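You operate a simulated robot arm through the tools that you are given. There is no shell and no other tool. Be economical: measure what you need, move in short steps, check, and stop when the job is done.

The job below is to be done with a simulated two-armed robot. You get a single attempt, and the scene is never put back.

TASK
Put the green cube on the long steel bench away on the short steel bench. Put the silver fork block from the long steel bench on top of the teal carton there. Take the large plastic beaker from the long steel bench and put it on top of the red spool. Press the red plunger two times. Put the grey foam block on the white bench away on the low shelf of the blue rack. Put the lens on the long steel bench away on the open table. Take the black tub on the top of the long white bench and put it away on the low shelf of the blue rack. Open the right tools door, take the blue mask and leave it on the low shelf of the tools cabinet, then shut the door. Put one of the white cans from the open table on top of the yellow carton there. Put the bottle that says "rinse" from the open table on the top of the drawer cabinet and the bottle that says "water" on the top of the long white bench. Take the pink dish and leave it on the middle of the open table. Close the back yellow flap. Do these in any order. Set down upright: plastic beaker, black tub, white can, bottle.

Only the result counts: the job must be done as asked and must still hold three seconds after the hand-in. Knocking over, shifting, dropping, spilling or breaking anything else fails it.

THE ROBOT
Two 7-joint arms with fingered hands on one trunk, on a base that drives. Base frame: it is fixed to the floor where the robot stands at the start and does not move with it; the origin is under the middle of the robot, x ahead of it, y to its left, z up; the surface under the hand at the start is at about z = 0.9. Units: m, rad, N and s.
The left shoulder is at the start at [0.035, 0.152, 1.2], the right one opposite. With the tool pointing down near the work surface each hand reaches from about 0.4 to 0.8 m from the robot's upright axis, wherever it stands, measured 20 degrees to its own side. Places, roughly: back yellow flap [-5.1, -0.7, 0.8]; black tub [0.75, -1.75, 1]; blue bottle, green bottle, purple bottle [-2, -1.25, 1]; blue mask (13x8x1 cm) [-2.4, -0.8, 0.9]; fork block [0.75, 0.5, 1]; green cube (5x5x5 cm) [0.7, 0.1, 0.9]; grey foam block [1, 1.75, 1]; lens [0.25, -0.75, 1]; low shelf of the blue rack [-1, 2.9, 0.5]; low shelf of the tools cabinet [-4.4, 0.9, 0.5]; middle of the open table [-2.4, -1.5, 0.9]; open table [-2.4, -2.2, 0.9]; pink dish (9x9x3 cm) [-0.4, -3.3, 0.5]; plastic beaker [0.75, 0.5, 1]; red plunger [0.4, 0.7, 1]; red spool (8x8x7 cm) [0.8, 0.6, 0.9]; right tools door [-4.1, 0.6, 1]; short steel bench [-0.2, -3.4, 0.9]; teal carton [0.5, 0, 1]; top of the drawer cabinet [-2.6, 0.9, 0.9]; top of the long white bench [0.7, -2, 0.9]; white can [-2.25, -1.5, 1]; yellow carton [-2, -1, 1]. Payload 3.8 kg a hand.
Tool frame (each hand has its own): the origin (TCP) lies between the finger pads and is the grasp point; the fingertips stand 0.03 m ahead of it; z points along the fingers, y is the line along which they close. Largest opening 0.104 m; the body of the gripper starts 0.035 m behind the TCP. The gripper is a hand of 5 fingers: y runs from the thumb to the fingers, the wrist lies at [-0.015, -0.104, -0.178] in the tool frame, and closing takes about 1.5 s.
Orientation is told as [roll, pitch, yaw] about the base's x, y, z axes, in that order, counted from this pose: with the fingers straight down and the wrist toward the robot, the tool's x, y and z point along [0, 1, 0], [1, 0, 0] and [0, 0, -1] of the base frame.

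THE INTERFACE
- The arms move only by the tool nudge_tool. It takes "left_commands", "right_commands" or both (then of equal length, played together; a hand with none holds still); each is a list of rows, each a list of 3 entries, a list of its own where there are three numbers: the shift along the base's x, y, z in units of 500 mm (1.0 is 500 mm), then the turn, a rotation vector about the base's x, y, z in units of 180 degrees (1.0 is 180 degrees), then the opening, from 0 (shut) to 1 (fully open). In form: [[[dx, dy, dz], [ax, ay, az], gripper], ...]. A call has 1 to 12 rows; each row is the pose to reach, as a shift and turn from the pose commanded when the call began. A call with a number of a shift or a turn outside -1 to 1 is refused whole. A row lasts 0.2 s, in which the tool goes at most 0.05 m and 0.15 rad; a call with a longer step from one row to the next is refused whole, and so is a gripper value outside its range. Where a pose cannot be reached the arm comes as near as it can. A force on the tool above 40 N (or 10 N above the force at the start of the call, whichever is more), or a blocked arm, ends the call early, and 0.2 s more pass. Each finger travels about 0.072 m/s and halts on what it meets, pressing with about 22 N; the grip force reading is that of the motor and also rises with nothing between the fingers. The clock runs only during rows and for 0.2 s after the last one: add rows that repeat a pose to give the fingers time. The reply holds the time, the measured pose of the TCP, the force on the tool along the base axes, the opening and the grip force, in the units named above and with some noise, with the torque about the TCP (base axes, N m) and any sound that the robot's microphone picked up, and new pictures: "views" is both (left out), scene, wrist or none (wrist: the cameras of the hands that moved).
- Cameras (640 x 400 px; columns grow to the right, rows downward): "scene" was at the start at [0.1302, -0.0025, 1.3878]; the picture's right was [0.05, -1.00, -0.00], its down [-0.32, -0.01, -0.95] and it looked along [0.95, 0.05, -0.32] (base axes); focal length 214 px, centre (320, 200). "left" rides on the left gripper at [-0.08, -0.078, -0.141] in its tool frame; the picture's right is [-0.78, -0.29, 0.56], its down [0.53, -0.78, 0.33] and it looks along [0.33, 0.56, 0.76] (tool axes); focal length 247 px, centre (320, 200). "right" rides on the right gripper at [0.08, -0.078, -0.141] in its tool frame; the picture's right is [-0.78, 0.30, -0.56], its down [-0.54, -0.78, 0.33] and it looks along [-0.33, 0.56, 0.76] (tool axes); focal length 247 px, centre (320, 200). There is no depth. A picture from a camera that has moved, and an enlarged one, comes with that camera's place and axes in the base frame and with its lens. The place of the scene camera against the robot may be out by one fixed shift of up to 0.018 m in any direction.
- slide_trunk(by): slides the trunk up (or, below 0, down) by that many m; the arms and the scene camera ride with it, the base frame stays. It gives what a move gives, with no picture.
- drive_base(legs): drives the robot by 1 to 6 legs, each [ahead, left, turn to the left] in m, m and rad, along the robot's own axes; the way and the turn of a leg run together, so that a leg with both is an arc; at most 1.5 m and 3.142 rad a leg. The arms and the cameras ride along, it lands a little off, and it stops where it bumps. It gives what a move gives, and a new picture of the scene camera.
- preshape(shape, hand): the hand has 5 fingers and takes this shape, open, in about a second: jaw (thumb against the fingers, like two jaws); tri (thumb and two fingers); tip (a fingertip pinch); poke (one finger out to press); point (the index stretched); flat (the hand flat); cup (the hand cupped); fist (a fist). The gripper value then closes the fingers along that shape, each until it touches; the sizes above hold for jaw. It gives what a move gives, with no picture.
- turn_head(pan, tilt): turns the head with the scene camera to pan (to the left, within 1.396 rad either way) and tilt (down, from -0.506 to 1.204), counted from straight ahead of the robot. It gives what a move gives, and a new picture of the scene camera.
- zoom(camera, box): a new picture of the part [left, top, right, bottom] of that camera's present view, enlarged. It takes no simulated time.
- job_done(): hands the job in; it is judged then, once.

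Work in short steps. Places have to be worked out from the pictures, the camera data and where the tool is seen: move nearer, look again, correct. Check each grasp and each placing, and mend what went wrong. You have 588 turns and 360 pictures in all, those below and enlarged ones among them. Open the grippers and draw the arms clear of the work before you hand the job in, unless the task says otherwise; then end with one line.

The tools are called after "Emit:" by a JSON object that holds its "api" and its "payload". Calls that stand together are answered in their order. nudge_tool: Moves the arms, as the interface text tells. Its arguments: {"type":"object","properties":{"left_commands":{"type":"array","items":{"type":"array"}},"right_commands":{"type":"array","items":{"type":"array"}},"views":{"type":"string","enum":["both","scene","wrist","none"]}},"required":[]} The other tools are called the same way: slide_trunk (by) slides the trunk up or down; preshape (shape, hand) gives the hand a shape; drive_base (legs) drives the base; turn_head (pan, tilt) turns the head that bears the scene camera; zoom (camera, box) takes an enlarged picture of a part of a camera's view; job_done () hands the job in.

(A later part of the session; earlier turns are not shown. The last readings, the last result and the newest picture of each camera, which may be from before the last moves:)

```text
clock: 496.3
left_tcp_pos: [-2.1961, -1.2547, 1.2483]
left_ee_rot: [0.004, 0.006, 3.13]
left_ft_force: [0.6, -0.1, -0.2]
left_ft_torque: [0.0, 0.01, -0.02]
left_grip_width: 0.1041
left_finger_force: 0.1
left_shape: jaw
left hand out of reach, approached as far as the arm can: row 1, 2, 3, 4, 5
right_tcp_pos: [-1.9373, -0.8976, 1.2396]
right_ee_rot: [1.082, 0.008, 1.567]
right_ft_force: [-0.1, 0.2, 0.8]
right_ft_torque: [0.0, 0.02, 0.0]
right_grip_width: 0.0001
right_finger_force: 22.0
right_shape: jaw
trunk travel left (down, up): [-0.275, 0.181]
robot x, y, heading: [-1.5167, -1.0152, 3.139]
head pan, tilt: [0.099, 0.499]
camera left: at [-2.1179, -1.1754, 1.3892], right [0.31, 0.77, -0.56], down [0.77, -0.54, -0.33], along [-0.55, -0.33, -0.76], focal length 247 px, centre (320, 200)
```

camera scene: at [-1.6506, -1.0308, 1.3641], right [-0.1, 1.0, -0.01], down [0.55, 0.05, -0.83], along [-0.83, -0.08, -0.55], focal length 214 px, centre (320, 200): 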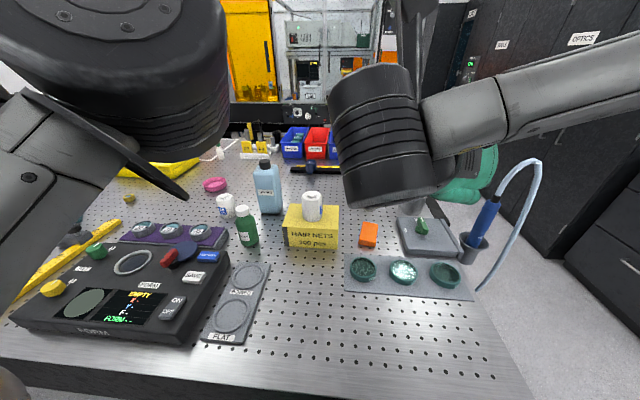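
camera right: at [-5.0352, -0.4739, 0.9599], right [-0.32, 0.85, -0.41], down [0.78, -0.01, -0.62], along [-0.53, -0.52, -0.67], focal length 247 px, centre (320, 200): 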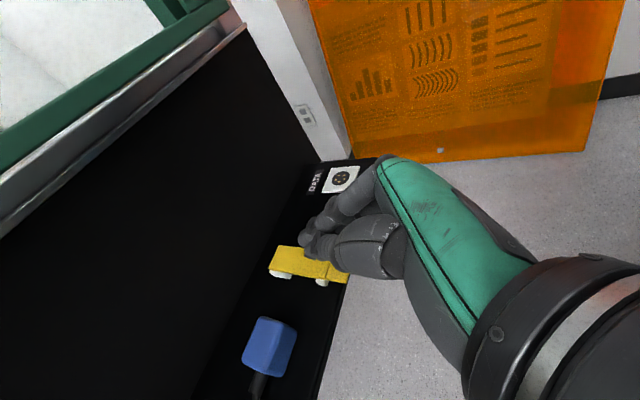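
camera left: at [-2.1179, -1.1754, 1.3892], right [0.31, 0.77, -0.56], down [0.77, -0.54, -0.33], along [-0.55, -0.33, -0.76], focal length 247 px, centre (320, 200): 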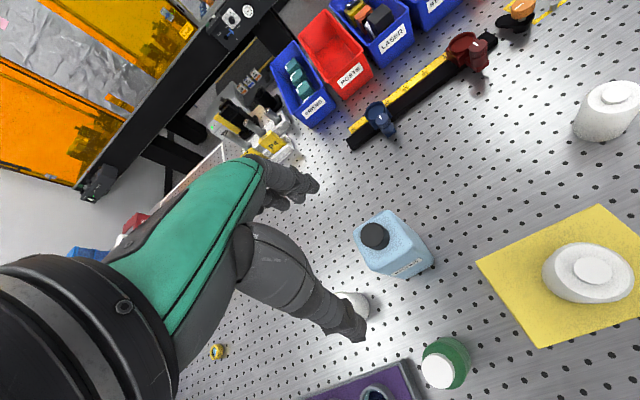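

Cap at (−2.229, −1.247). I centre and descend around the cap.

Emit:
{"api": "nudge_tool", "payload": {"left_commands": [[[-0.066, 0.016, -0.04], [0, 0, 0], 1], [[-0.066, 0.016, -0.12], [0, 0, 0], 0.9], [[-0.066, 0.016, -0.2], [0, 0, 0], 0.8], [[-0.066, 0.016, -0.27], [0, 0, 0], 0.8], [[-0.066, 0.016, -0.305], [0, 0, 0], 0.8], [[-0.066, 0.016, -0.305], [0, 0, 0], 0.8]], "views": "wrist"}}

```text
clock: 497.7
left_tcp_pos: [-2.2287, -1.2456, 1.0979]
left_ee_rot: [0.001, 0.004, 3.132]
left_ft_force: [-0.1, 0.6, 5.9]
left_ft_torque: [-0.05, 0.28, -0.02]
left_grip_width: 0.0835
left_finger_force: 0.1
left_shape: jaw
right_tcp_pos: [-1.9357, -0.8976, 1.2396]
right_ee_rot: [1.084, 0.009, 1.567]
right_ft_force: [0.6, 0.2, -0.3]
right_ft_torque: [0.02, -0.02, 0.01]
right_grip_width: 0.0
right_finger_force: 22.3
right_shape: jaw
trunk travel left (down, up): [-0.275, 0.181]
robot x, y, heading: [-1.5175, -1.0166, 3.14]
head pan, tilt: [0.099, 0.499]
camera left: at [-2.1494, -1.1655, 1.2394], right [0.31, 0.77, -0.56], down [0.77, -0.54, -0.33], along [-0.56, -0.33, -0.76], focal length 247 px, centre (320, 200)
```

left: 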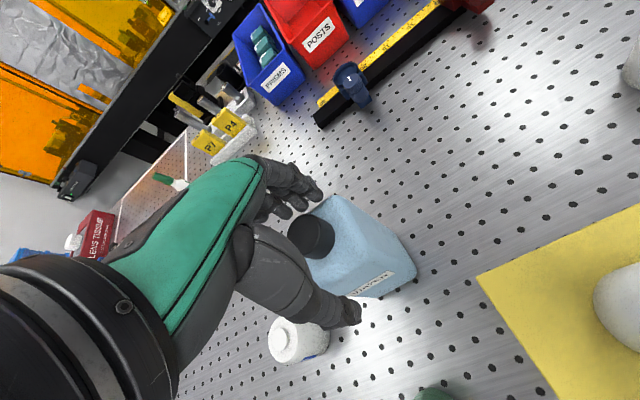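

A light 6 N contact shows the palm or thumb resting on the bottle. I rise 4 mm and close on the cap.

Emit:
{"api": "nudge_tool", "payload": {"left_commands": [[[0, 0, 0.008], [0, 0, 0], 0.65], [[0, 0, 0.008], [0, 0, 0], 0.5], [[0, 0, 0.008], [0, 0, 0], 0.35], [[0, 0, 0.008], [0, 0, 0], 0.2], [[0, 0, 0.008], [0, 0, 0], 0.2], [[0, 0, 0.008], [0, 0, 0], 0.2], [[0, 0, 0.008], [0, 0, 0], 0.2]], "views": "wrist"}}

```text
clock: 499.3
left_tcp_pos: [-2.2277, -1.245, 1.1013]
left_ee_rot: [0.003, 0.01, 3.132]
left_ft_force: [-3.7, 0.8, 5.2]
left_ft_torque: [0.03, 0.18, -0.03]
left_grip_width: 0.0442
left_finger_force: 22.0
left_shape: jaw
right_tcp_pos: [-1.9357, -0.896, 1.2391]
right_ee_rot: [1.082, 0.009, 1.567]
right_ft_force: [-0.3, -0.4, 0.1]
right_ft_torque: [-0.02, 0.01, 0.01]
right_grip_width: 0.0
right_finger_force: 22.7
right_shape: jaw
trunk travel left (down, up): [-0.275, 0.181]
robot x, y, heading: [-1.5155, -1.0144, 3.136]
head pan, tilt: [0.099, 0.499]
camera left: at [-2.1497, -1.1655, 1.2422], right [0.31, 0.77, -0.56], down [0.77, -0.54, -0.32], along [-0.55, -0.33, -0.77], focal length 247 px, centre (320, 200)
```

left: 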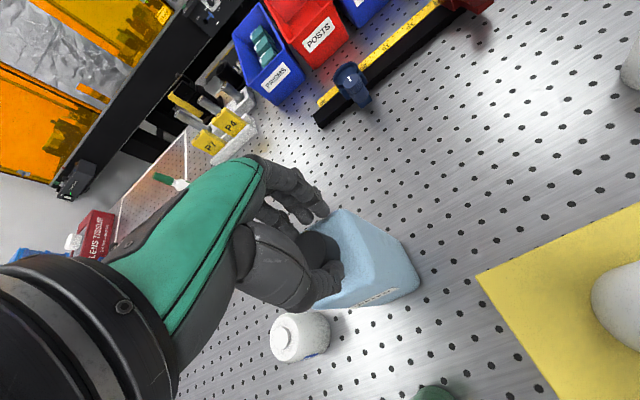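

Gripped. I lift 4 cm slowly and check for slip.

Emit:
{"api": "nudge_tool", "payload": {"left_commands": [[[0, 0, 0.02], [0, 0, 0], 0.2], [[0, 0, 0.05], [0, 0, 0], 0.2], [[0, 0, 0.08], [0, 0, 0], 0.2], [[0, 0, 0.08], [0, 0, 0], 0.2]], "views": "both"}}

```text
clock: 500.3
left_tcp_pos: [-2.2294, -1.2463, 1.1403]
left_ee_rot: [0.001, 0.005, 3.134]
left_ft_force: [0.4, -1.5, 0.2]
left_ft_torque: [-0.01, 0.0, -0.04]
left_grip_width: 0.0294
left_finger_force: 22.4
left_shape: jaw
right_tcp_pos: [-1.9366, -0.8972, 1.2392]
right_ee_rot: [1.082, 0.008, 1.568]
right_ft_force: [0.4, 0.3, -0.3]
right_ft_torque: [0.01, 0.01, 0.0]
right_grip_width: 0.0001
right_finger_force: 22.2
right_shape: jaw
trunk travel left (down, up): [-0.275, 0.181]
robot x, y, heading: [-1.515, -1.0156, 3.138]
head pan, tilt: [0.099, 0.499]
camera scene: at [-1.6524, -1.0309, 1.3637], right [-0.1, 1.0, -0.01], down [0.55, 0.05, -0.83], along [-0.83, -0.08, -0.55], focal length 214 px, centre (320, 200)
camera left: at [-2.1494, -1.1665, 1.2812], right [0.31, 0.77, -0.56], down [0.77, -0.54, -0.33], along [-0.55, -0.33, -0.77], focal length 247 px, centre (320, 200)
```

scene: 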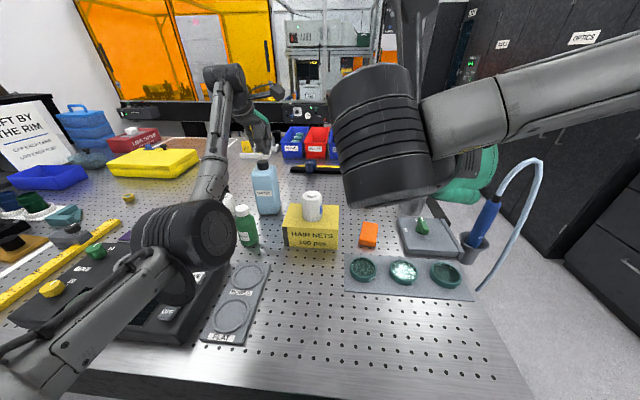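
left: 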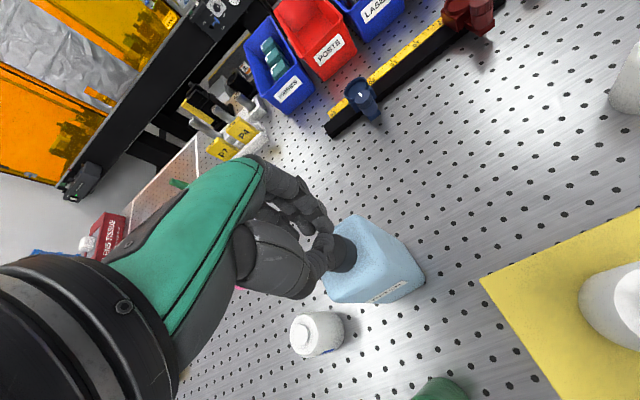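

The bottle stayed standing but the fingers slid up its cap. I open, rise clear, and plan a tilted side grip on the body with the right hand.

Emit:
{"api": "nudge_tool", "payload": {"left_commands": [[[0, 0, 0.0], [0, 0, 0], 0.4], [[0, 0, 0.0], [0, 0, 0], 0.6], [[0, 0, 0.0], [0, 0, 0], 0.8], [[0, 0, 0.0], [0, 0, 0], 0.9], [[0, 0, 0.06], [0, 0, 0], 0.9], [[0, 0, 0.14], [0, 0, 0], 1], [[0.04, -0.02, 0.2], [0, 0, 0], 1], [[0.1, -0.06, 0.24], [0, 0, 0], 1], [[0.18, -0.1, 0.26], [0, 0, 0], 1], [[0.26, -0.14, 0.27], [0, 0, 0], 1]], "views": "wrist"}}

```text
clock: 502.5
left_tcp_pos: [-2.099, -1.3135, 1.2748]
left_ee_rot: [0.001, 0.008, 3.13]
left_ft_force: [0.2, -0.5, -0.1]
left_ft_torque: [0.02, 0.0, 0.01]
left_grip_width: 0.1037
left_finger_force: 0.1
left_shape: jaw
right_tcp_pos: [-1.9356, -0.8941, 1.24]
right_ee_rot: [1.083, 0.011, 1.567]
right_ft_force: [-0.5, 0.6, -0.2]
right_ft_torque: [-0.04, 0.01, 0.05]
right_grip_width: 0.0
right_finger_force: 22.6
right_shape: jaw
trunk travel left (down, up): [-0.275, 0.181]
robot x, y, heading: [-1.5207, -1.0083, 3.135]
head pan, tilt: [0.099, 0.499]
camera left: at [-2.0207, -1.2341, 1.4157], right [0.31, 0.77, -0.56], down [0.77, -0.54, -0.33], along [-0.55, -0.33, -0.76], focal length 247 px, centre (320, 200)
```

left: 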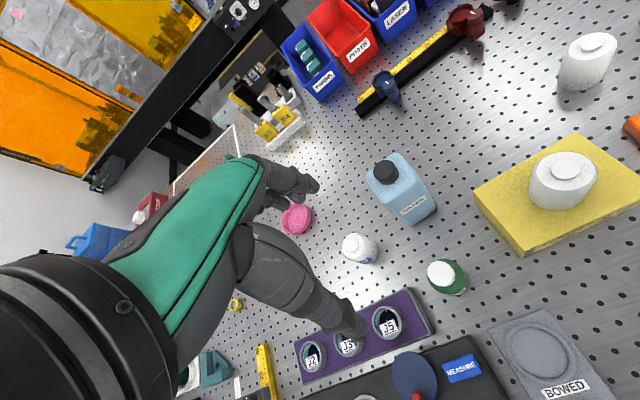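

The bottle body is about 5 cm (x) × 7 cm (y), centre (−2.235, −1.26). I turn the left hand 90° so it closes across y.

Emit:
{"api": "nudge_tool", "payload": {"left_commands": [[[0.02, 0, 0], [0, 0, 0.045], 1], [[0.04, 0, 0], [0, 0, 0.09], 1], [[0.06, 0, 0], [0, 0, 0.135], 1], [[0.08, 0, 0], [0, 0, 0.18], 1], [[0.08, 0, 0], [0, 0, 0.225], 1], [[0.08, 0, 0], [0, 0, 0.27], 1], [[0.08, 0, 0], [0, 0, 0.315], 1], [[0.08, 0.02, 0], [0, 0, 0.36], 1], [[0.08, 0.04, 0], [0, 0, 0.405], 1], [[0.08, 0.06, 0], [0, 0, 0.45], 1], [[0.08, 0.08, 0], [0, 0, 0.495], 1], [[0.08, 0.1, 0], [0, 0, 0.5], 1]], "views": "none"}}

Emit:
{"api": "nudge_tool", "payload": {"left_commands": [[[0.02, 0, 0], [0, 0.045, 0], 1], [[0.04, 0, 0], [0, 0.09, 0], 1], [[0.06, 0, 0], [0, 0.135, 0], 1], [[0.06, 0, 0], [0, 0.18, 0], 1], [[0.06, 0, 0], [0, 0.225, 0], 1], [[0.06, 0, 0], [0, 0.25, 0], 1], [[0.06, 0, 0], [0, 0.25, 0], 1]], "views": "wrist"}}

```text
clock: 505.1
left_tcp_pos: [-2.0851, -1.2883, 1.2771]
left_ee_rot: [0.002, 0.006, -1.58]
left_ft_force: [0.1, -0.1, 0.4]
left_ft_torque: [0.02, -0.03, 0.01]
left_grip_width: 0.1038
left_finger_force: 0.0
left_shape: jaw
left hand out of reach, approached as far as the arm can: row 10, 11, 12
right_tcp_pos: [-1.936, -0.8975, 1.24]
right_ee_rot: [1.082, 0.007, 1.568]
right_ft_force: [0.6, 0.7, -0.3]
right_ft_torque: [0.02, -0.01, 0.03]
right_grip_width: 0.0
right_finger_force: 21.8
right_shape: jaw
trunk travel left (down, up): [-0.275, 0.181]
robot x, y, heading: [-1.5172, -1.0141, 3.142]
head pan, tilt: [0.099, 0.499]
```

```text
clock: 506.7
left_tcp_pos: [-2.0559, -1.2907, 1.2788]
left_ee_rot: [-0.785, -0.003, -1.584]
left_ft_force: [-0.4, 0.5, 0.0]
left_ft_torque: [0.01, -0.01, -0.04]
left_grip_width: 0.104
left_finger_force: 0.0
left_shape: jaw
right_tcp_pos: [-1.9363, -0.8969, 1.2398]
right_ee_rot: [1.082, 0.009, 1.569]
right_ft_force: [-0.7, -1.0, 0.0]
right_ft_torque: [0.0, 0.03, -0.02]
right_grip_width: 0.0001
right_finger_force: 21.9
right_shape: jaw
trunk travel left (down, up): [-0.275, 0.181]
robot x, y, heading: [-1.5143, -1.0146, 3.137]
head pan, tilt: [0.099, 0.499]
camera left: at [-2.0105, -1.2134, 1.4339], right [-0.94, 0.31, 0.15], down [0.15, 0.77, -0.61], along [-0.31, -0.55, -0.77], focal length 247 px, centre (320, 200)
```

left: 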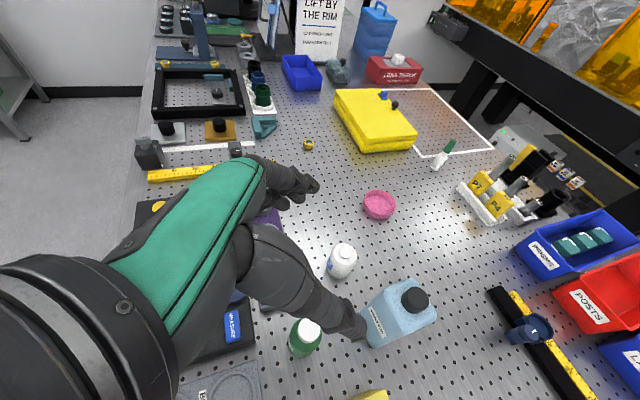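

Orientation reached. I move to a pre-grasp point up and in front of the bottle.

Emit:
{"api": "nudge_tool", "payload": {"left_commands": [[[-0.04, 0.02, -0.06], [0, 0, 0], 1], [[-0.08, 0.04, -0.13], [0, 0, 0], 1], [[-0.12, 0.06, -0.2], [0, 0, 0], 1], [[-0.15, 0.078, -0.27], [0, 0, 0], 1], [[-0.174, 0.078, -0.318], [0, 0, 0], 1], [[-0.174, 0.078, -0.318], [0, 0, 0], 1]], "views": "both"}}

Emit:
{"api": "zoom", "payload": {"camera": "scene", "box": [180, 80, 360, 260]}}

```text
clock: 508.1
left_tcp_pos: [-2.1441, -1.2517, 1.12]
left_ee_rot: [-0.784, -0.001, -1.583]
left_ft_force: [0.1, 0.2, 0.5]
left_ft_torque: [-0.02, 0.02, 0.0]
left_grip_width: 0.1041
left_finger_force: 0.1
left_shape: jaw
right_tcp_pos: [-1.9365, -0.897, 1.2411]
right_ee_rot: [1.082, 0.008, 1.567]
right_ft_force: [1.0, -0.2, -0.2]
right_ft_torque: [-0.01, 0.02, 0.01]
right_grip_width: 0.0
right_finger_force: 21.7
right_shape: jaw
trunk travel left (down, up): [-0.275, 0.181]
robot x, y, heading: [-1.518, -1.0146, 3.137]
head pan, tilt: [0.099, 0.499]
camera scene: at [-1.6519, -1.0308, 1.3638], right [-0.1, 1.0, -0.01], down [0.55, 0.05, -0.83], along [-0.83, -0.08, -0.55], focal length 214 px, centre (320, 200)
camera left: at [-2.099, -1.1734, 1.2754], right [-0.94, 0.31, 0.15], down [0.15, 0.77, -0.61], along [-0.31, -0.55, -0.77], focal length 247 px, centre (320, 200)
```

scene: 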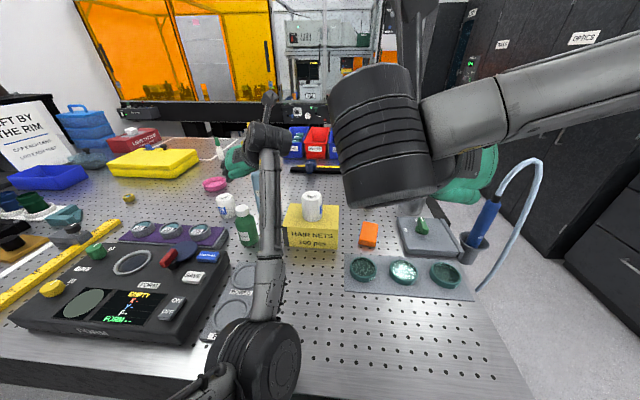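
left: 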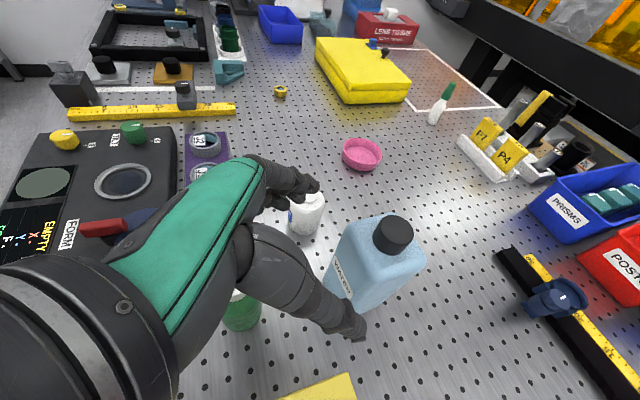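

```text
2.22 times, centred on (270, 170) of scene
camera zoom: at [-1.6519, -1.0308, 1.3638], right [-0.1, 1.0, -0.01], down [0.55, 0.05, -0.83], along [-0.83, -0.08, -0.55], focal length 477 px, centre (431, 267)
```

zoom: 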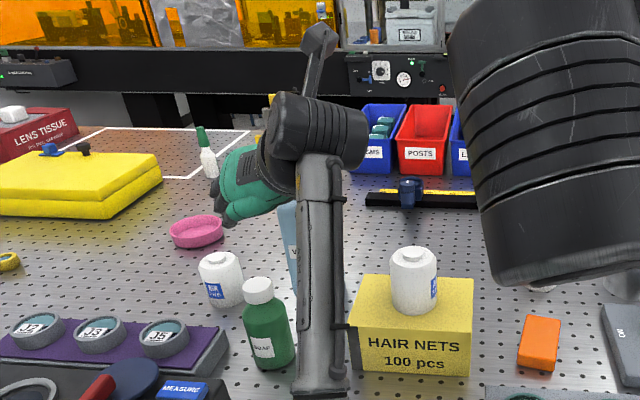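

Bottle centre (−2.235, −1.252). I advance along the tool axis, then lower slightly around the body.

Emit:
{"api": "nudge_tool", "payload": {"left_commands": [[[-0.06, 0, -0.06], [0, 0, 0], 1], [[-0.11, 0, -0.11], [0, 0, 0], 1], [[-0.15, 0, -0.15], [0, 0, 0], 1], [[-0.154, 0, -0.18], [0, 0, 0], 1], [[-0.154, 0, -0.2], [0, 0, 0], 1], [[-0.154, 0, -0.2], [0, 0, 0], 1]], "views": "wrist"}}

```text
clock: 509.5
left_tcp_pos: [-2.2213, -1.2504, 1.0181]
left_ee_rot: [-0.786, -0.002, -1.582]
left_ft_force: [2.4, -0.2, 3.9]
left_ft_torque: [0.07, 0.02, -0.05]
left_grip_width: 0.1038
left_finger_force: 0.2
left_shape: jaw
right_tcp_pos: [-1.9343, -0.8969, 1.241]
right_ee_rot: [1.083, 0.008, 1.568]
right_ft_force: [0.1, 0.6, -0.4]
right_ft_torque: [-0.04, 0.03, -0.01]
right_grip_width: 0.0001
right_finger_force: 21.4
right_shape: jaw
trunk travel left (down, up): [-0.275, 0.181]
robot x, y, heading: [-1.5171, -1.0165, 3.142]
head pan, tilt: [0.099, 0.499]
camera left: at [-2.1759, -1.1734, 1.1748], right [-0.94, 0.31, 0.15], down [0.15, 0.77, -0.61], along [-0.31, -0.55, -0.77], focal length 247 px, centre (320, 200)
```

left: 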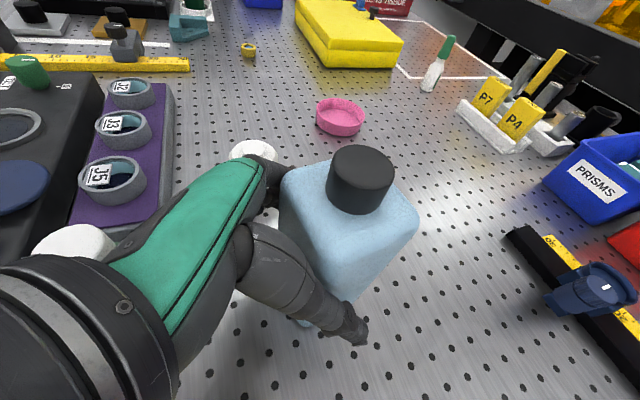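

The body is between thumb and fingers with a light touch on the palm. I ease off 2 mm and close.

Emit:
{"api": "nudge_tool", "payload": {"left_commands": [[[0.004, 0, 0.004], [0, 0, 0], 0.9], [[0.004, 0, 0.004], [0, 0, 0], 0.75], [[0.004, 0, 0.004], [0, 0, 0], 0.6], [[0.004, 0, 0.004], [0, 0, 0], 0.5], [[0.004, 0, 0.004], [0, 0, 0], 0.4], [[0.004, 0, 0.004], [0, 0, 0], 0.4], [[0.004, 0, 0.004], [0, 0, 0], 0.4]], "views": "wrist"}}

```text
clock: 511.1
left_tcp_pos: [-2.2194, -1.2526, 1.02]
left_ee_rot: [-0.784, -0.002, -1.582]
left_ft_force: [-0.1, -1.1, 0.1]
left_ft_torque: [-0.24, 0.02, 0.09]
left_grip_width: 0.0695
left_finger_force: 22.0
left_shape: jaw
right_tcp_pos: [-1.9363, -0.8976, 1.2404]
right_ee_rot: [1.08, 0.007, 1.568]
right_ft_force: [0.2, -0.6, 0.1]
right_ft_torque: [0.01, -0.01, 0.0]
right_grip_width: 0.0001
right_finger_force: 21.4
right_shape: jaw
trunk travel left (down, up): [-0.275, 0.181]
robot x, y, heading: [-1.5156, -1.0161, 3.139]
head pan, tilt: [0.099, 0.499]
camera left: at [-2.1751, -1.1748, 1.1755], right [-0.94, 0.31, 0.15], down [0.15, 0.77, -0.61], along [-0.31, -0.55, -0.77], focal length 247 px, centre (320, 200)
```

left: 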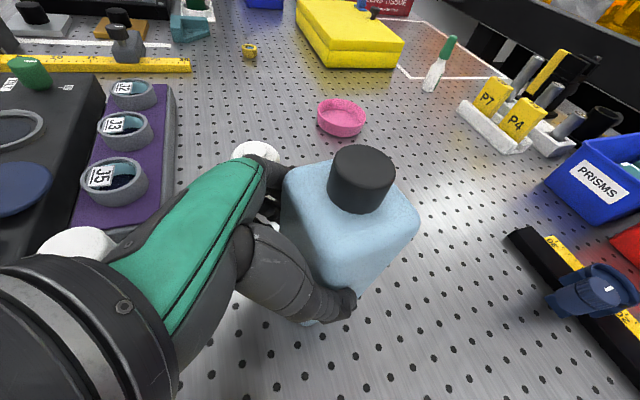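

Gripped at 0.0695 across the body. I lift slowly and check.

Emit:
{"api": "nudge_tool", "payload": {"left_commands": [[[0, 0, 0.02], [0, 0, 0], 0.4], [[0, 0, 0.06], [0, 0, 0], 0.4], [[0, 0, 0.12], [0, 0, 0], 0.4], [[0, 0, 0.2], [0, 0, 0], 0.4], [[0, 0, 0.28], [0, 0, 0], 0.4], [[0, 0, 0.28], [0, 0, 0], 0.4]], "views": "both"}}

```text
clock: 512.5
left_tcp_pos: [-2.2196, -1.2531, 1.1593]
left_ee_rot: [-0.779, -0.001, -1.582]
left_ft_force: [-0.3, -0.2, -6.6]
left_ft_torque: [-0.03, -0.15, -0.01]
left_grip_width: 0.0691
left_finger_force: 22.1
left_shape: jaw
right_tcp_pos: [-1.9378, -0.8969, 1.2401]
right_ee_rot: [1.082, 0.007, 1.566]
right_ft_force: [-1.3, 0.1, 0.5]
right_ft_torque: [0.01, 0.01, 0.0]
right_grip_width: 0.0002
right_finger_force: 21.7
right_shape: jaw
trunk travel left (down, up): [-0.275, 0.181]
robot x, y, heading: [-1.5167, -1.0164, 3.134]
head pan, tilt: [0.099, 0.499]
camera scene: at [-1.6535, -1.0314, 1.3636], right [-0.1, 1.0, -0.01], down [0.55, 0.05, -0.83], along [-0.83, -0.08, -0.55], focal length 214 px, centre (320, 200)
camera left: at [-2.1755, -1.1753, 1.3148], right [-0.94, 0.31, 0.15], down [0.15, 0.77, -0.61], along [-0.31, -0.55, -0.78], focal length 247 px, centre (320, 200)
```

scene: 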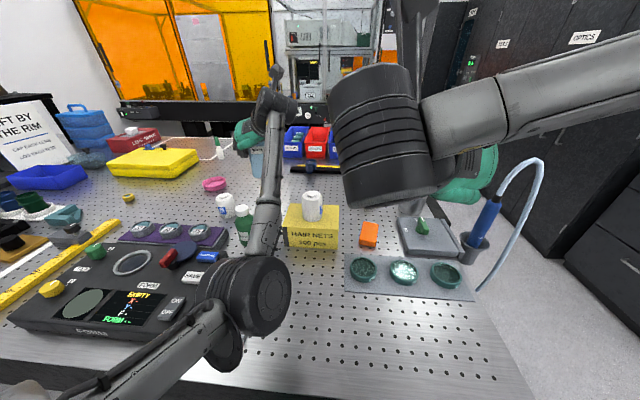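
left: 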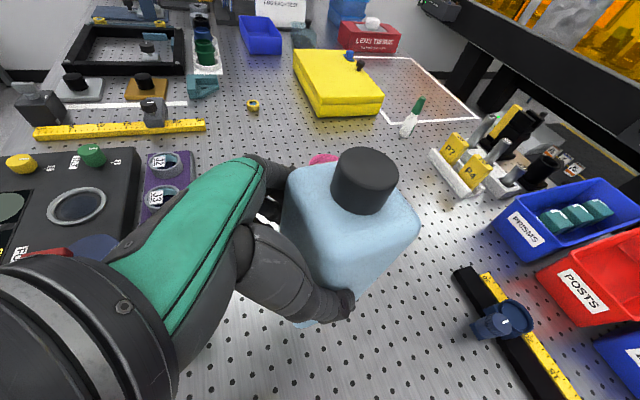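

Held firmly (6.6 N weight). I raise it 8 cm more and back the robot away from the table.

Emit:
{"api": "nudge_tool", "payload": {"left_commands": [[[0, 0, 0.08], [0, 0, 0], 0.4], [[0.02, 0, 0.16], [0, 0, 0], 0.4], [[0.04, 0, 0.18], [0, 0, 0], 0.4]], "views": "none"}}

Emit:
{"api": "drive_base", "payload": {"legs": [[-0.75, 0, 0]]}}

```text
clock: 513.3
left_tcp_pos: [-2.1964, -1.2535, 1.2493]
left_ee_rot: [-0.78, -0.002, -1.584]
left_ft_force: [-0.5, 0.9, -7.0]
left_ft_torque: [-0.01, -0.08, -0.02]
left_grip_width: 0.0689
left_finger_force: 22.2
left_shape: jaw
right_tcp_pos: [-1.9364, -0.8973, 1.2395]
right_ee_rot: [1.083, 0.007, 1.568]
right_ft_force: [-0.1, 0.7, -0.3]
right_ft_torque: [-0.01, 0.0, 0.01]
right_grip_width: 0.0003
right_finger_force: 21.8
right_shape: jaw
trunk travel left (down, up): [-0.275, 0.181]
robot x, y, heading: [-1.5172, -1.0146, 3.134]
head pan, tilt: [0.099, 0.499]
```

```text
clock: 517.2
left_tcp_pos: [-1.4655, -1.2585, 1.2491]
left_ee_rot: [-0.781, -0.003, -1.574]
left_ft_force: [-0.1, 0.3, -7.5]
left_ft_torque: [-0.03, -0.15, 0.01]
left_grip_width: 0.0688
left_finger_force: 21.9
left_shape: jaw
right_tcp_pos: [-1.2082, -0.899, 1.2395]
right_ee_rot: [1.08, 0.007, 1.577]
right_ft_force: [-0.4, -0.4, -0.5]
right_ft_torque: [0.02, -0.02, 0.03]
right_grip_width: 0.0
right_finger_force: 21.5
right_shape: jaw
trunk travel left (down, up): [-0.275, 0.181]
robot x, y, heading: [-0.7866, -1.0149, -3.134]
head pan, tilt: [0.099, 0.499]
camera scene: at [-0.9222, -1.0312, 1.3635], right [-0.11, 0.99, -0.01], down [0.55, 0.05, -0.83], along [-0.83, -0.09, -0.56], focal length 214 px, centre (320, 200)
```

scene: 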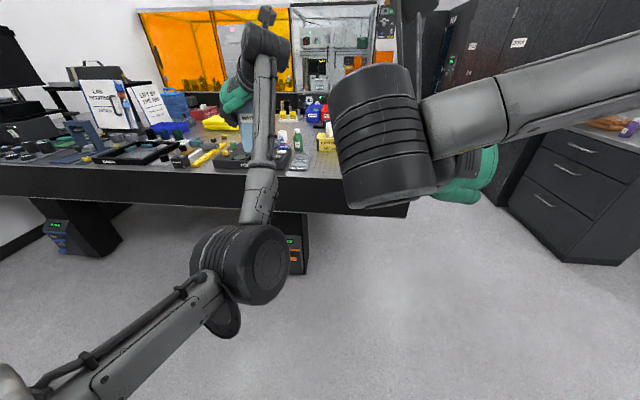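

I turn around to face east and drive south along the long white bench.

Emit:
{"api": "drive_base", "payload": {"legs": [[0, 0, 1.567], [0, 0, 1.567], [0, -0.8, 0]]}}

Emit:
{"api": "turn_head", "payload": {"pan": -0.1, "tilt": 0.35}}

```text
clock: 529.0
left_tcp_pos: [-0.1161, -1.5532, 1.2494]
left_ee_rot: [-0.783, -0.001, 1.565]
left_ft_force: [0.0, -0.1, -8.0]
left_ft_torque: [-0.02, 0.14, 0.0]
left_grip_width: 0.0688
left_finger_force: 21.9
left_shape: jaw
right_tcp_pos: [-0.3747, -1.91, 1.2394]
right_ee_rot: [1.083, 0.006, -1.57]
right_ft_force: [0.3, -0.3, 0.2]
right_ft_torque: [0.01, 0.01, -0.03]
right_grip_width: 0.0
right_finger_force: 21.5
right_shape: jaw
trunk travel left (down, up): [-0.275, 0.181]
robot x, y, heading: [-0.7967, -1.7975, 0.004]
head pan, tilt: [0.099, 0.499]
camera scene: at [-0.6685, -1.7939, 1.3636], right [0.1, -0.99, -0.01], down [-0.55, -0.05, -0.83], along [0.83, 0.09, -0.55], focal length 214 px, centre (320, 200)
```

scene: 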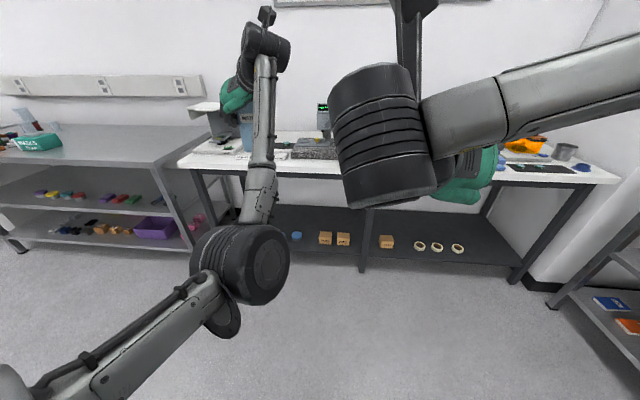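

```text
clock: 529.8
left_tcp_pos: [-0.1168, -1.5535, 1.2489]
left_ee_rot: [-0.783, -0.002, 1.563]
left_ft_force: [0.7, 0.8, -6.6]
left_ft_torque: [0.0, 0.12, -0.01]
left_grip_width: 0.069
left_finger_force: 21.3
left_shape: jaw
right_tcp_pos: [-0.3746, -1.912, 1.2397]
right_ee_rot: [1.082, 0.01, -1.569]
right_ft_force: [0.1, -0.4, 0.3]
right_ft_torque: [-0.02, -0.01, 0.01]
right_grip_width: 0.0
right_finger_force: 22.2
right_shape: jaw
trunk travel left (down, up): [-0.275, 0.181]
robot x, y, heading: [-0.7936, -1.7981, 0.003]
head pan, tilt: [-0.099, 0.351]
camera scene: at [-0.6652, -1.8129, 1.377], right [-0.1, -1.0, 0.01], down [-0.42, 0.03, -0.9], along [0.9, -0.09, -0.43], focal length 214 px, centre (320, 200)
```

scene: 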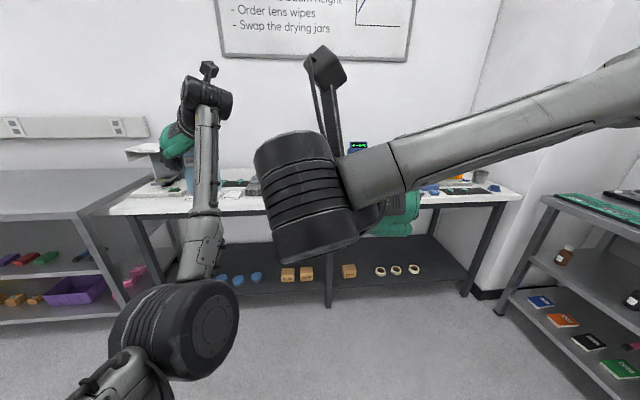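

The right arm blocks the view; I lower it to the right.

Emit:
{"api": "nudge_tool", "payload": {"right_commands": [[[0, -0.06, -0.06], [0, 0, 0], 0], [[0, -0.12, -0.12], [0, 0, 0], 0], [[0, -0.18, -0.18], [0, 0, 0], 0], [[0, -0.24, -0.24], [0, 0, 0], 0], [[0, -0.3, -0.3], [0, 0, 0], 0], [[0, -0.36, -0.36], [0, 0, 0], 0], [[0, -0.42, -0.42], [0, 0, 0], 0]], "views": "scene"}}

Emit:
{"api": "zoom", "payload": {"camera": "scene", "box": [200, 110, 540, 240]}}

```text
clock: 531.4
left_tcp_pos: [-0.1178, -1.555, 1.2508]
left_ee_rot: [-0.783, -0.001, 1.563]
left_ft_force: [0.0, -0.4, -7.0]
left_ft_torque: [-0.01, 0.13, 0.04]
left_grip_width: 0.0689
left_finger_force: 22.2
left_shape: jaw
right_tcp_pos: [-0.3616, -2.1131, 1.0319]
right_ee_rot: [1.081, 0.009, -1.57]
right_ft_force: [-0.4, -0.1, -0.1]
right_ft_torque: [-0.01, 0.01, 0.01]
right_grip_width: 0.0001
right_finger_force: 22.5
right_shape: jaw
right hand out of reach, approached as far as the arm can: row 4, 5, 6, 7
trunk travel left (down, up): [-0.275, 0.181]
robot x, y, heading: [-0.7932, -1.7995, -0.002]
head pan, tilt: [-0.099, 0.351]
camera scene: at [-0.6658, -1.8137, 1.3772], right [-0.1, -1.0, 0.01], down [-0.42, 0.03, -0.91], along [0.9, -0.09, -0.42], focal length 214 px, centre (320, 200)
```

scene: 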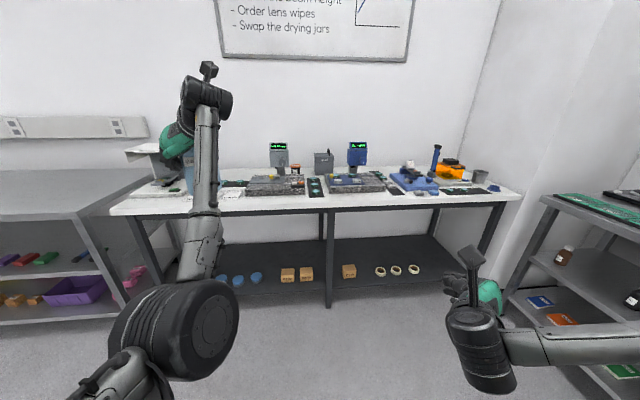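

```text
1.88 times, centred on (370, 175) of scene
camera zoom: at [-0.6658, -1.8137, 1.3772], right [-0.1, -1.0, 0.01], down [-0.42, 0.03, -0.91], along [0.9, -0.09, -0.42], focal length 404 px, centre (226, 247)
```

zoom: 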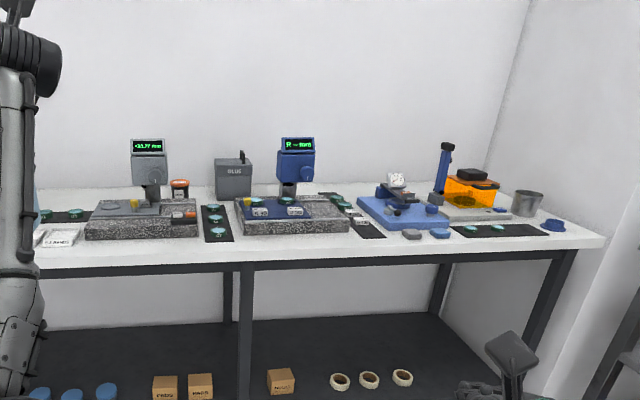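

The bench is crowded. I drive closer for a better look, keeping the bottle short of the instruments.

Emit:
{"api": "drive_base", "payload": {"legs": [[0.42, 0, 0]]}}

Emit:
{"api": "turn_head", "payload": {"pan": -0.25, "tilt": 0.45}}

Emit:
{"api": "zoom", "payload": {"camera": "scene", "box": [160, 80, 480, 260]}}

```text
clock: 533.9
left_tcp_pos: [0.2978, -1.5499, 1.25]
left_ee_rot: [-0.783, 0.001, 1.57]
left_ft_force: [0.7, -0.2, -7.6]
left_ft_torque: [0.0, 0.16, -0.03]
left_grip_width: 0.0688
left_finger_force: 22.4
left_shape: jaw
right_tcp_pos: [0.0545, -2.108, 1.0342]
right_ee_rot: [1.081, 0.009, -1.564]
right_ft_force: [-0.2, 0.5, 0.1]
right_ft_torque: [-0.03, 0.02, 0.0]
right_grip_width: 0.0
right_finger_force: 22.0
right_shape: jaw
trunk travel left (down, up): [-0.275, 0.181]
robot x, y, heading: [-0.3782, -1.7993, 0.007]
head pan, tilt: [-0.099, 0.351]
camera scene: at [-0.2497, -1.8104, 1.3773], right [-0.09, -1.0, 0.01], down [-0.42, 0.03, -0.91], along [0.9, -0.09, -0.42], focal length 214 px, centre (320, 200)
```

scene: 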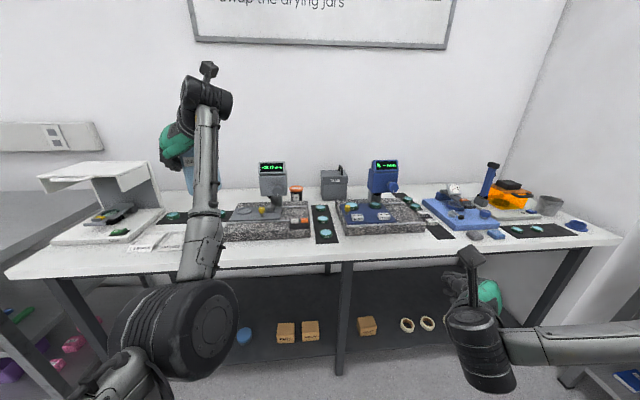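

```text
clock: 534.6
left_tcp_pos: [0.2988, -1.5491, 1.2487]
left_ee_rot: [-0.781, -0.003, 1.569]
left_ft_force: [-0.5, -0.5, -7.7]
left_ft_torque: [0.0, 0.13, -0.03]
left_grip_width: 0.0687
left_finger_force: 22.2
left_shape: jaw
right_tcp_pos: [0.0571, -2.1074, 1.033]
right_ee_rot: [1.081, 0.01, -1.567]
right_ft_force: [0.1, 0.7, 0.1]
right_ft_torque: [0.01, 0.0, 0.01]
right_grip_width: 0.0001
right_finger_force: 21.8
right_shape: jaw
trunk travel left (down, up): [-0.275, 0.181]
robot x, y, heading: [-0.3764, -1.7944, 0.009]
head pan, tilt: [-0.25, 0.45]
camera scene: at [-0.2527, -1.8239, 1.3682], right [-0.24, -0.97, 0.02], down [-0.5, 0.1, -0.86], along [0.83, -0.22, -0.51], focal length 214 px, centre (320, 200)
```

scene: 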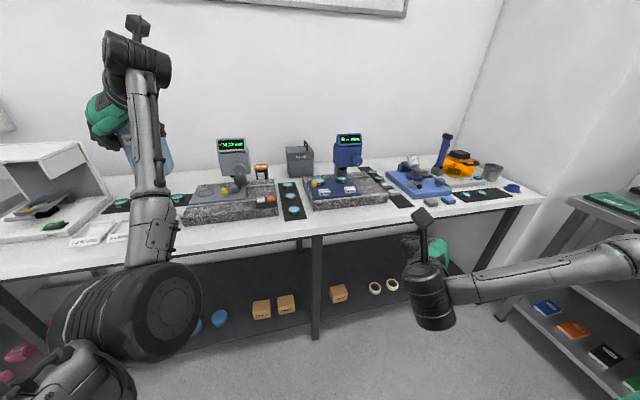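

```text
2.00 times, centred on (320, 170) of scene
camera zoom: at [-0.2527, -1.8239, 1.3682], right [-0.24, -0.97, 0.02], down [-0.5, 0.1, -0.86], along [0.83, -0.22, -0.51], focal length 429 px, centre (320, 260)
```

zoom: 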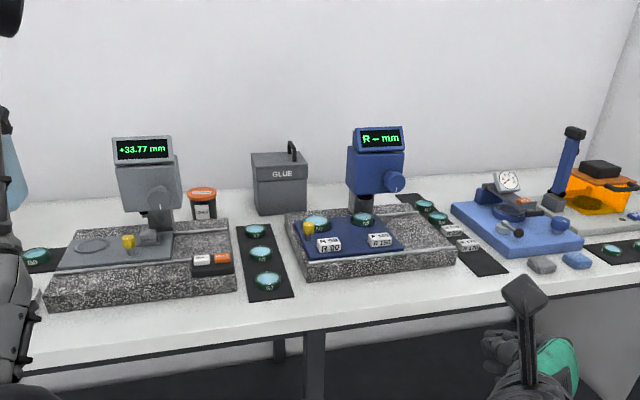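

The black tub with orange lid is behind the first gauge at about (0.76, −1.79). I place WATER on the free front strip near (0.36, −1.56): first move above it.

Emit:
{"api": "nudge_tool", "payload": {"left_commands": [[[0.05, -0.01, -0.04], [0, 0, 0], 0.4], [[0.1, -0.02, -0.1], [0, 0, 0], 0.4], [[0.1, -0.02, -0.18], [0, 0, 0], 0.4], [[0.1, -0.02, -0.26], [0, 0, 0], 0.4], [[0.1, -0.02, -0.32], [0, 0, 0], 0.4], [[0.1, -0.02, -0.32], [0, 0, 0], 0.4]], "views": "both"}}

```text
clock: 536.0
left_tcp_pos: [0.3506, -1.5606, 1.0904]
left_ee_rot: [-0.783, 0.0, 1.57]
left_ft_force: [-0.4, -0.8, -7.1]
left_ft_torque: [0.03, 0.12, -0.02]
left_grip_width: 0.0688
left_finger_force: 22.3
left_shape: jaw
right_tcp_pos: [0.0557, -2.1092, 1.032]
right_ee_rot: [1.079, 0.009, -1.566]
right_ft_force: [-1.0, 0.6, -0.5]
right_ft_torque: [-0.01, 0.04, 0.01]
right_grip_width: 0.0001
right_finger_force: 21.9
right_shape: jaw
trunk travel left (down, up): [-0.275, 0.181]
robot x, y, heading: [-0.3795, -1.7959, 0.004]
head pan, tilt: [-0.25, 0.45]
camera scene: at [-0.2535, -1.824, 1.3683], right [-0.24, -0.97, 0.02], down [-0.5, 0.1, -0.86], along [0.83, -0.22, -0.51], focal length 214 px, centre (320, 200)
camera left: at [0.3077, -1.6382, 1.2457], right [0.94, -0.3, 0.15], down [-0.15, -0.78, -0.61], along [0.3, 0.56, -0.77], focal length 247 px, centre (320, 200)
```

scene: 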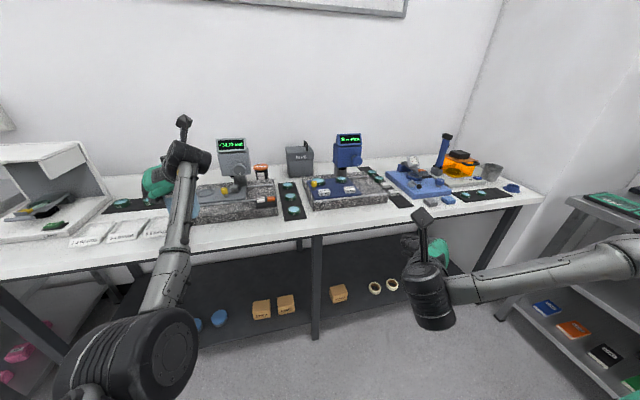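
left: 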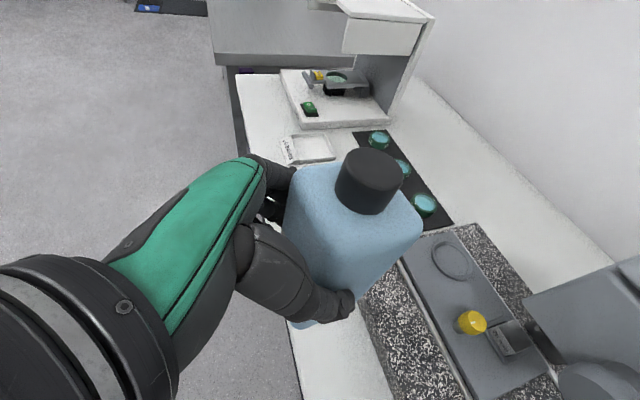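

Clear strip below. I shift 2 cm right and lower to contact.

Emit:
{"api": "nudge_tool", "payload": {"left_commands": [[[0, -0.03, -0.03], [0, 0, 0], 0.4], [[0, -0.03, -0.08], [0, 0, 0], 0.4], [[0, -0.03, -0.12], [0, 0, 0], 0.4], [[0, -0.03, -0.135], [0, 0, 0], 0.4], [[0, -0.03, -0.145], [0, 0, 0], 0.4], [[0, -0.03, -0.152], [0, 0, 0], 0.4], [[0, -0.03, -0.152], [0, 0, 0], 0.4]], "views": "wrist"}}

```text
clock: 537.6
left_tcp_pos: [0.3494, -1.5749, 1.0126]
left_ee_rot: [-0.783, -0.001, 1.568]
left_ft_force: [0.1, 0.1, -7.0]
left_ft_torque: [0.0, 0.17, 0.0]
left_grip_width: 0.0688
left_finger_force: 21.9
left_shape: jaw
right_tcp_pos: [0.0564, -2.1073, 1.0326]
right_ee_rot: [1.081, 0.008, -1.566]
right_ft_force: [0.2, 0.2, 0.7]
right_ft_torque: [0.0, 0.02, 0.04]
right_grip_width: 0.0002
right_finger_force: 22.8
right_shape: jaw
trunk travel left (down, up): [-0.275, 0.181]
robot x, y, heading: [-0.3786, -1.7959, 0.011]
head pan, tilt: [-0.25, 0.45]
camera left: at [0.3073, -1.6518, 1.1687], right [0.94, -0.3, 0.15], down [-0.15, -0.78, -0.61], along [0.3, 0.56, -0.78], focal length 247 px, centre (320, 200)
```

left: 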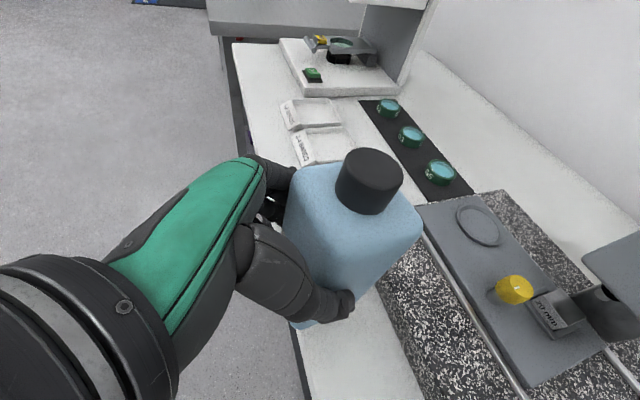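

Clear of the cards. I lower the last few millimetres.

Emit:
{"api": "nudge_tool", "payload": {"left_commands": [[[0, 0, -0.006], [0, 0, 0], 0.4], [[0, 0, -0.012], [0, 0, 0], 0.4], [[0, 0, -0.016], [0, 0, 0], 0.4], [[0, 0, -0.016], [0, 0, 0], 0.4]], "views": "none"}}

```text
clock: 538.6
left_tcp_pos: [0.3476, -1.5747, 1.0041]
left_ee_rot: [-0.782, -0.002, 1.57]
left_ft_force: [-0.7, 1.0, -7.5]
left_ft_torque: [0.01, 0.14, -0.02]
left_grip_width: 0.0691
left_finger_force: 21.8
left_shape: jaw
right_tcp_pos: [0.0558, -2.1079, 1.0326]
right_ee_rot: [1.08, 0.009, -1.564]
right_ft_force: [0.3, -0.2, -0.6]
right_ft_torque: [0.0, 0.01, 0.01]
right_grip_width: 0.0
right_finger_force: 22.0
right_shape: jaw
trunk travel left (down, up): [-0.275, 0.181]
robot x, y, heading: [-0.3815, -1.7964, 0.008]
head pan, tilt: [-0.25, 0.45]
```

Emit:
{"api": "nudge_tool", "payload": {"left_commands": [[[0, 0, -0.006], [0, 0, 0], 0.4], [[0, 0, -0.012], [0, 0, 0], 0.4], [[0, 0, -0.012], [0, 0, 0], 0.4]], "views": "none"}}

```text
clock: 539.4
left_tcp_pos: [0.3478, -1.5747, 0.9991]
left_ee_rot: [-0.782, -0.001, 1.57]
left_ft_force: [0.0, -0.1, -6.6]
left_ft_torque: [0.03, 0.11, -0.02]
left_grip_width: 0.069
left_finger_force: 22.0
left_shape: jaw
right_tcp_pos: [0.0568, -2.1097, 1.0316]
right_ee_rot: [1.081, 0.01, -1.569]
right_ft_force: [-0.2, 0.7, 0.8]
right_ft_torque: [-0.01, -0.04, -0.01]
right_grip_width: 0.0
right_finger_force: 21.5
right_shape: jaw
trunk travel left (down, up): [-0.275, 0.181]
robot x, y, heading: [-0.3787, -1.7912, 0.009]
head pan, tilt: [-0.25, 0.45]
```

Emit:
{"api": "nudge_tool", "payload": {"left_commands": [[[0, 0, -0.006], [0, 0, 0], 0.4], [[0, 0, -0.012], [0, 0, 0], 0.4], [[0, 0, -0.018], [0, 0, 0], 0.4], [[0, 0, -0.018], [0, 0, 0], 0.4]], "views": "wrist"}}

```text
clock: 540.4
left_tcp_pos: [0.3467, -1.5752, 0.9931]
left_ee_rot: [-0.786, -0.003, 1.569]
left_ft_force: [-1.8, -1.4, 2.6]
left_ft_torque: [0.25, -0.01, 0.07]
left_grip_width: 0.0688
left_finger_force: 22.3
left_shape: jaw
right_tcp_pos: [0.0545, -2.1086, 1.0331]
right_ee_rot: [1.083, 0.01, -1.565]
right_ft_force: [0.2, -0.7, 0.0]
right_ft_torque: [0.03, 0.0, 0.0]
right_grip_width: 0.0002
right_finger_force: 21.9
right_shape: jaw
trunk travel left (down, up): [-0.275, 0.181]
robot x, y, heading: [-0.3777, -1.792, 0.005]
head pan, tilt: [-0.25, 0.45]
camera left: at [0.3054, -1.6525, 1.1486], right [0.94, -0.3, 0.15], down [-0.14, -0.77, -0.62], along [0.3, 0.56, -0.77], focal length 247 px, centre (320, 200)
```

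left: 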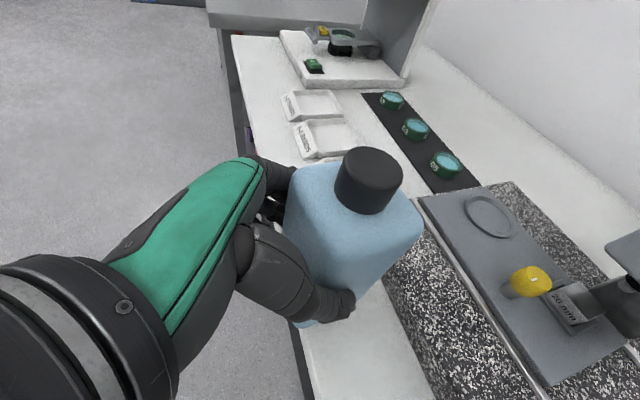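

Contact (about 10 N). I open gently and withdraw back-up along the hand's axis.

Emit:
{"api": "nudge_tool", "payload": {"left_commands": [[[0, 0, 0.0], [0, 0, 0], 0.7], [[0, 0, 0.0], [0, 0, 0], 0.8], [[0, 0, 0.0], [0, 0, 0], 0.9], [[0, 0, 0.0], [0, 0, 0], 1], [[0, 0, 0.0], [0, 0, 0], 1], [[-0.03, 0, 0.03], [0, 0, 0], 1], [[-0.08, 0, 0.08], [0, 0, 0], 1], [[-0.14, 0, 0.14], [0, 0, 0], 1], [[-0.2, 0, 0.2], [0, 0, 0], 1]], "views": "both"}}

```text
clock: 542.4
left_tcp_pos: [0.2486, -1.5721, 1.0968]
left_ee_rot: [-0.787, -0.007, 1.574]
left_ft_force: [-0.8, -0.4, 0.3]
left_ft_torque: [-0.03, 0.03, -0.01]
left_grip_width: 0.1038
left_finger_force: 0.1
left_shape: jaw
right_tcp_pos: [0.0535, -2.109, 1.034]
right_ee_rot: [1.082, 0.008, -1.566]
right_ft_force: [0.0, 0.4, 0.2]
right_ft_torque: [-0.02, 0.0, 0.02]
right_grip_width: 0.0
right_finger_force: 22.0
right_shape: jaw
trunk travel left (down, up): [-0.275, 0.181]
robot x, y, heading: [-0.3823, -1.7952, 0.007]
head pan, tilt: [-0.25, 0.45]
camera scene: at [-0.2552, -1.8242, 1.3685], right [-0.24, -0.97, 0.02], down [-0.5, 0.1, -0.86], along [0.83, -0.22, -0.51], focal length 214 px, centre (320, 200)
camera left: at [0.2059, -1.6505, 1.2518], right [0.94, -0.29, 0.16], down [-0.14, -0.77, -0.62], along [0.3, 0.56, -0.77], focal length 247 px, centre (320, 200)
```

scene: 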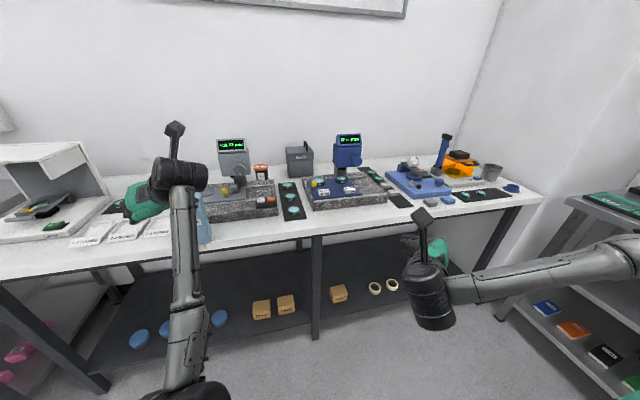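
left: 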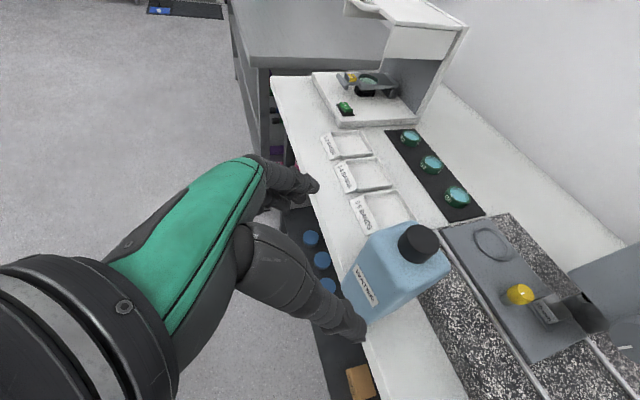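

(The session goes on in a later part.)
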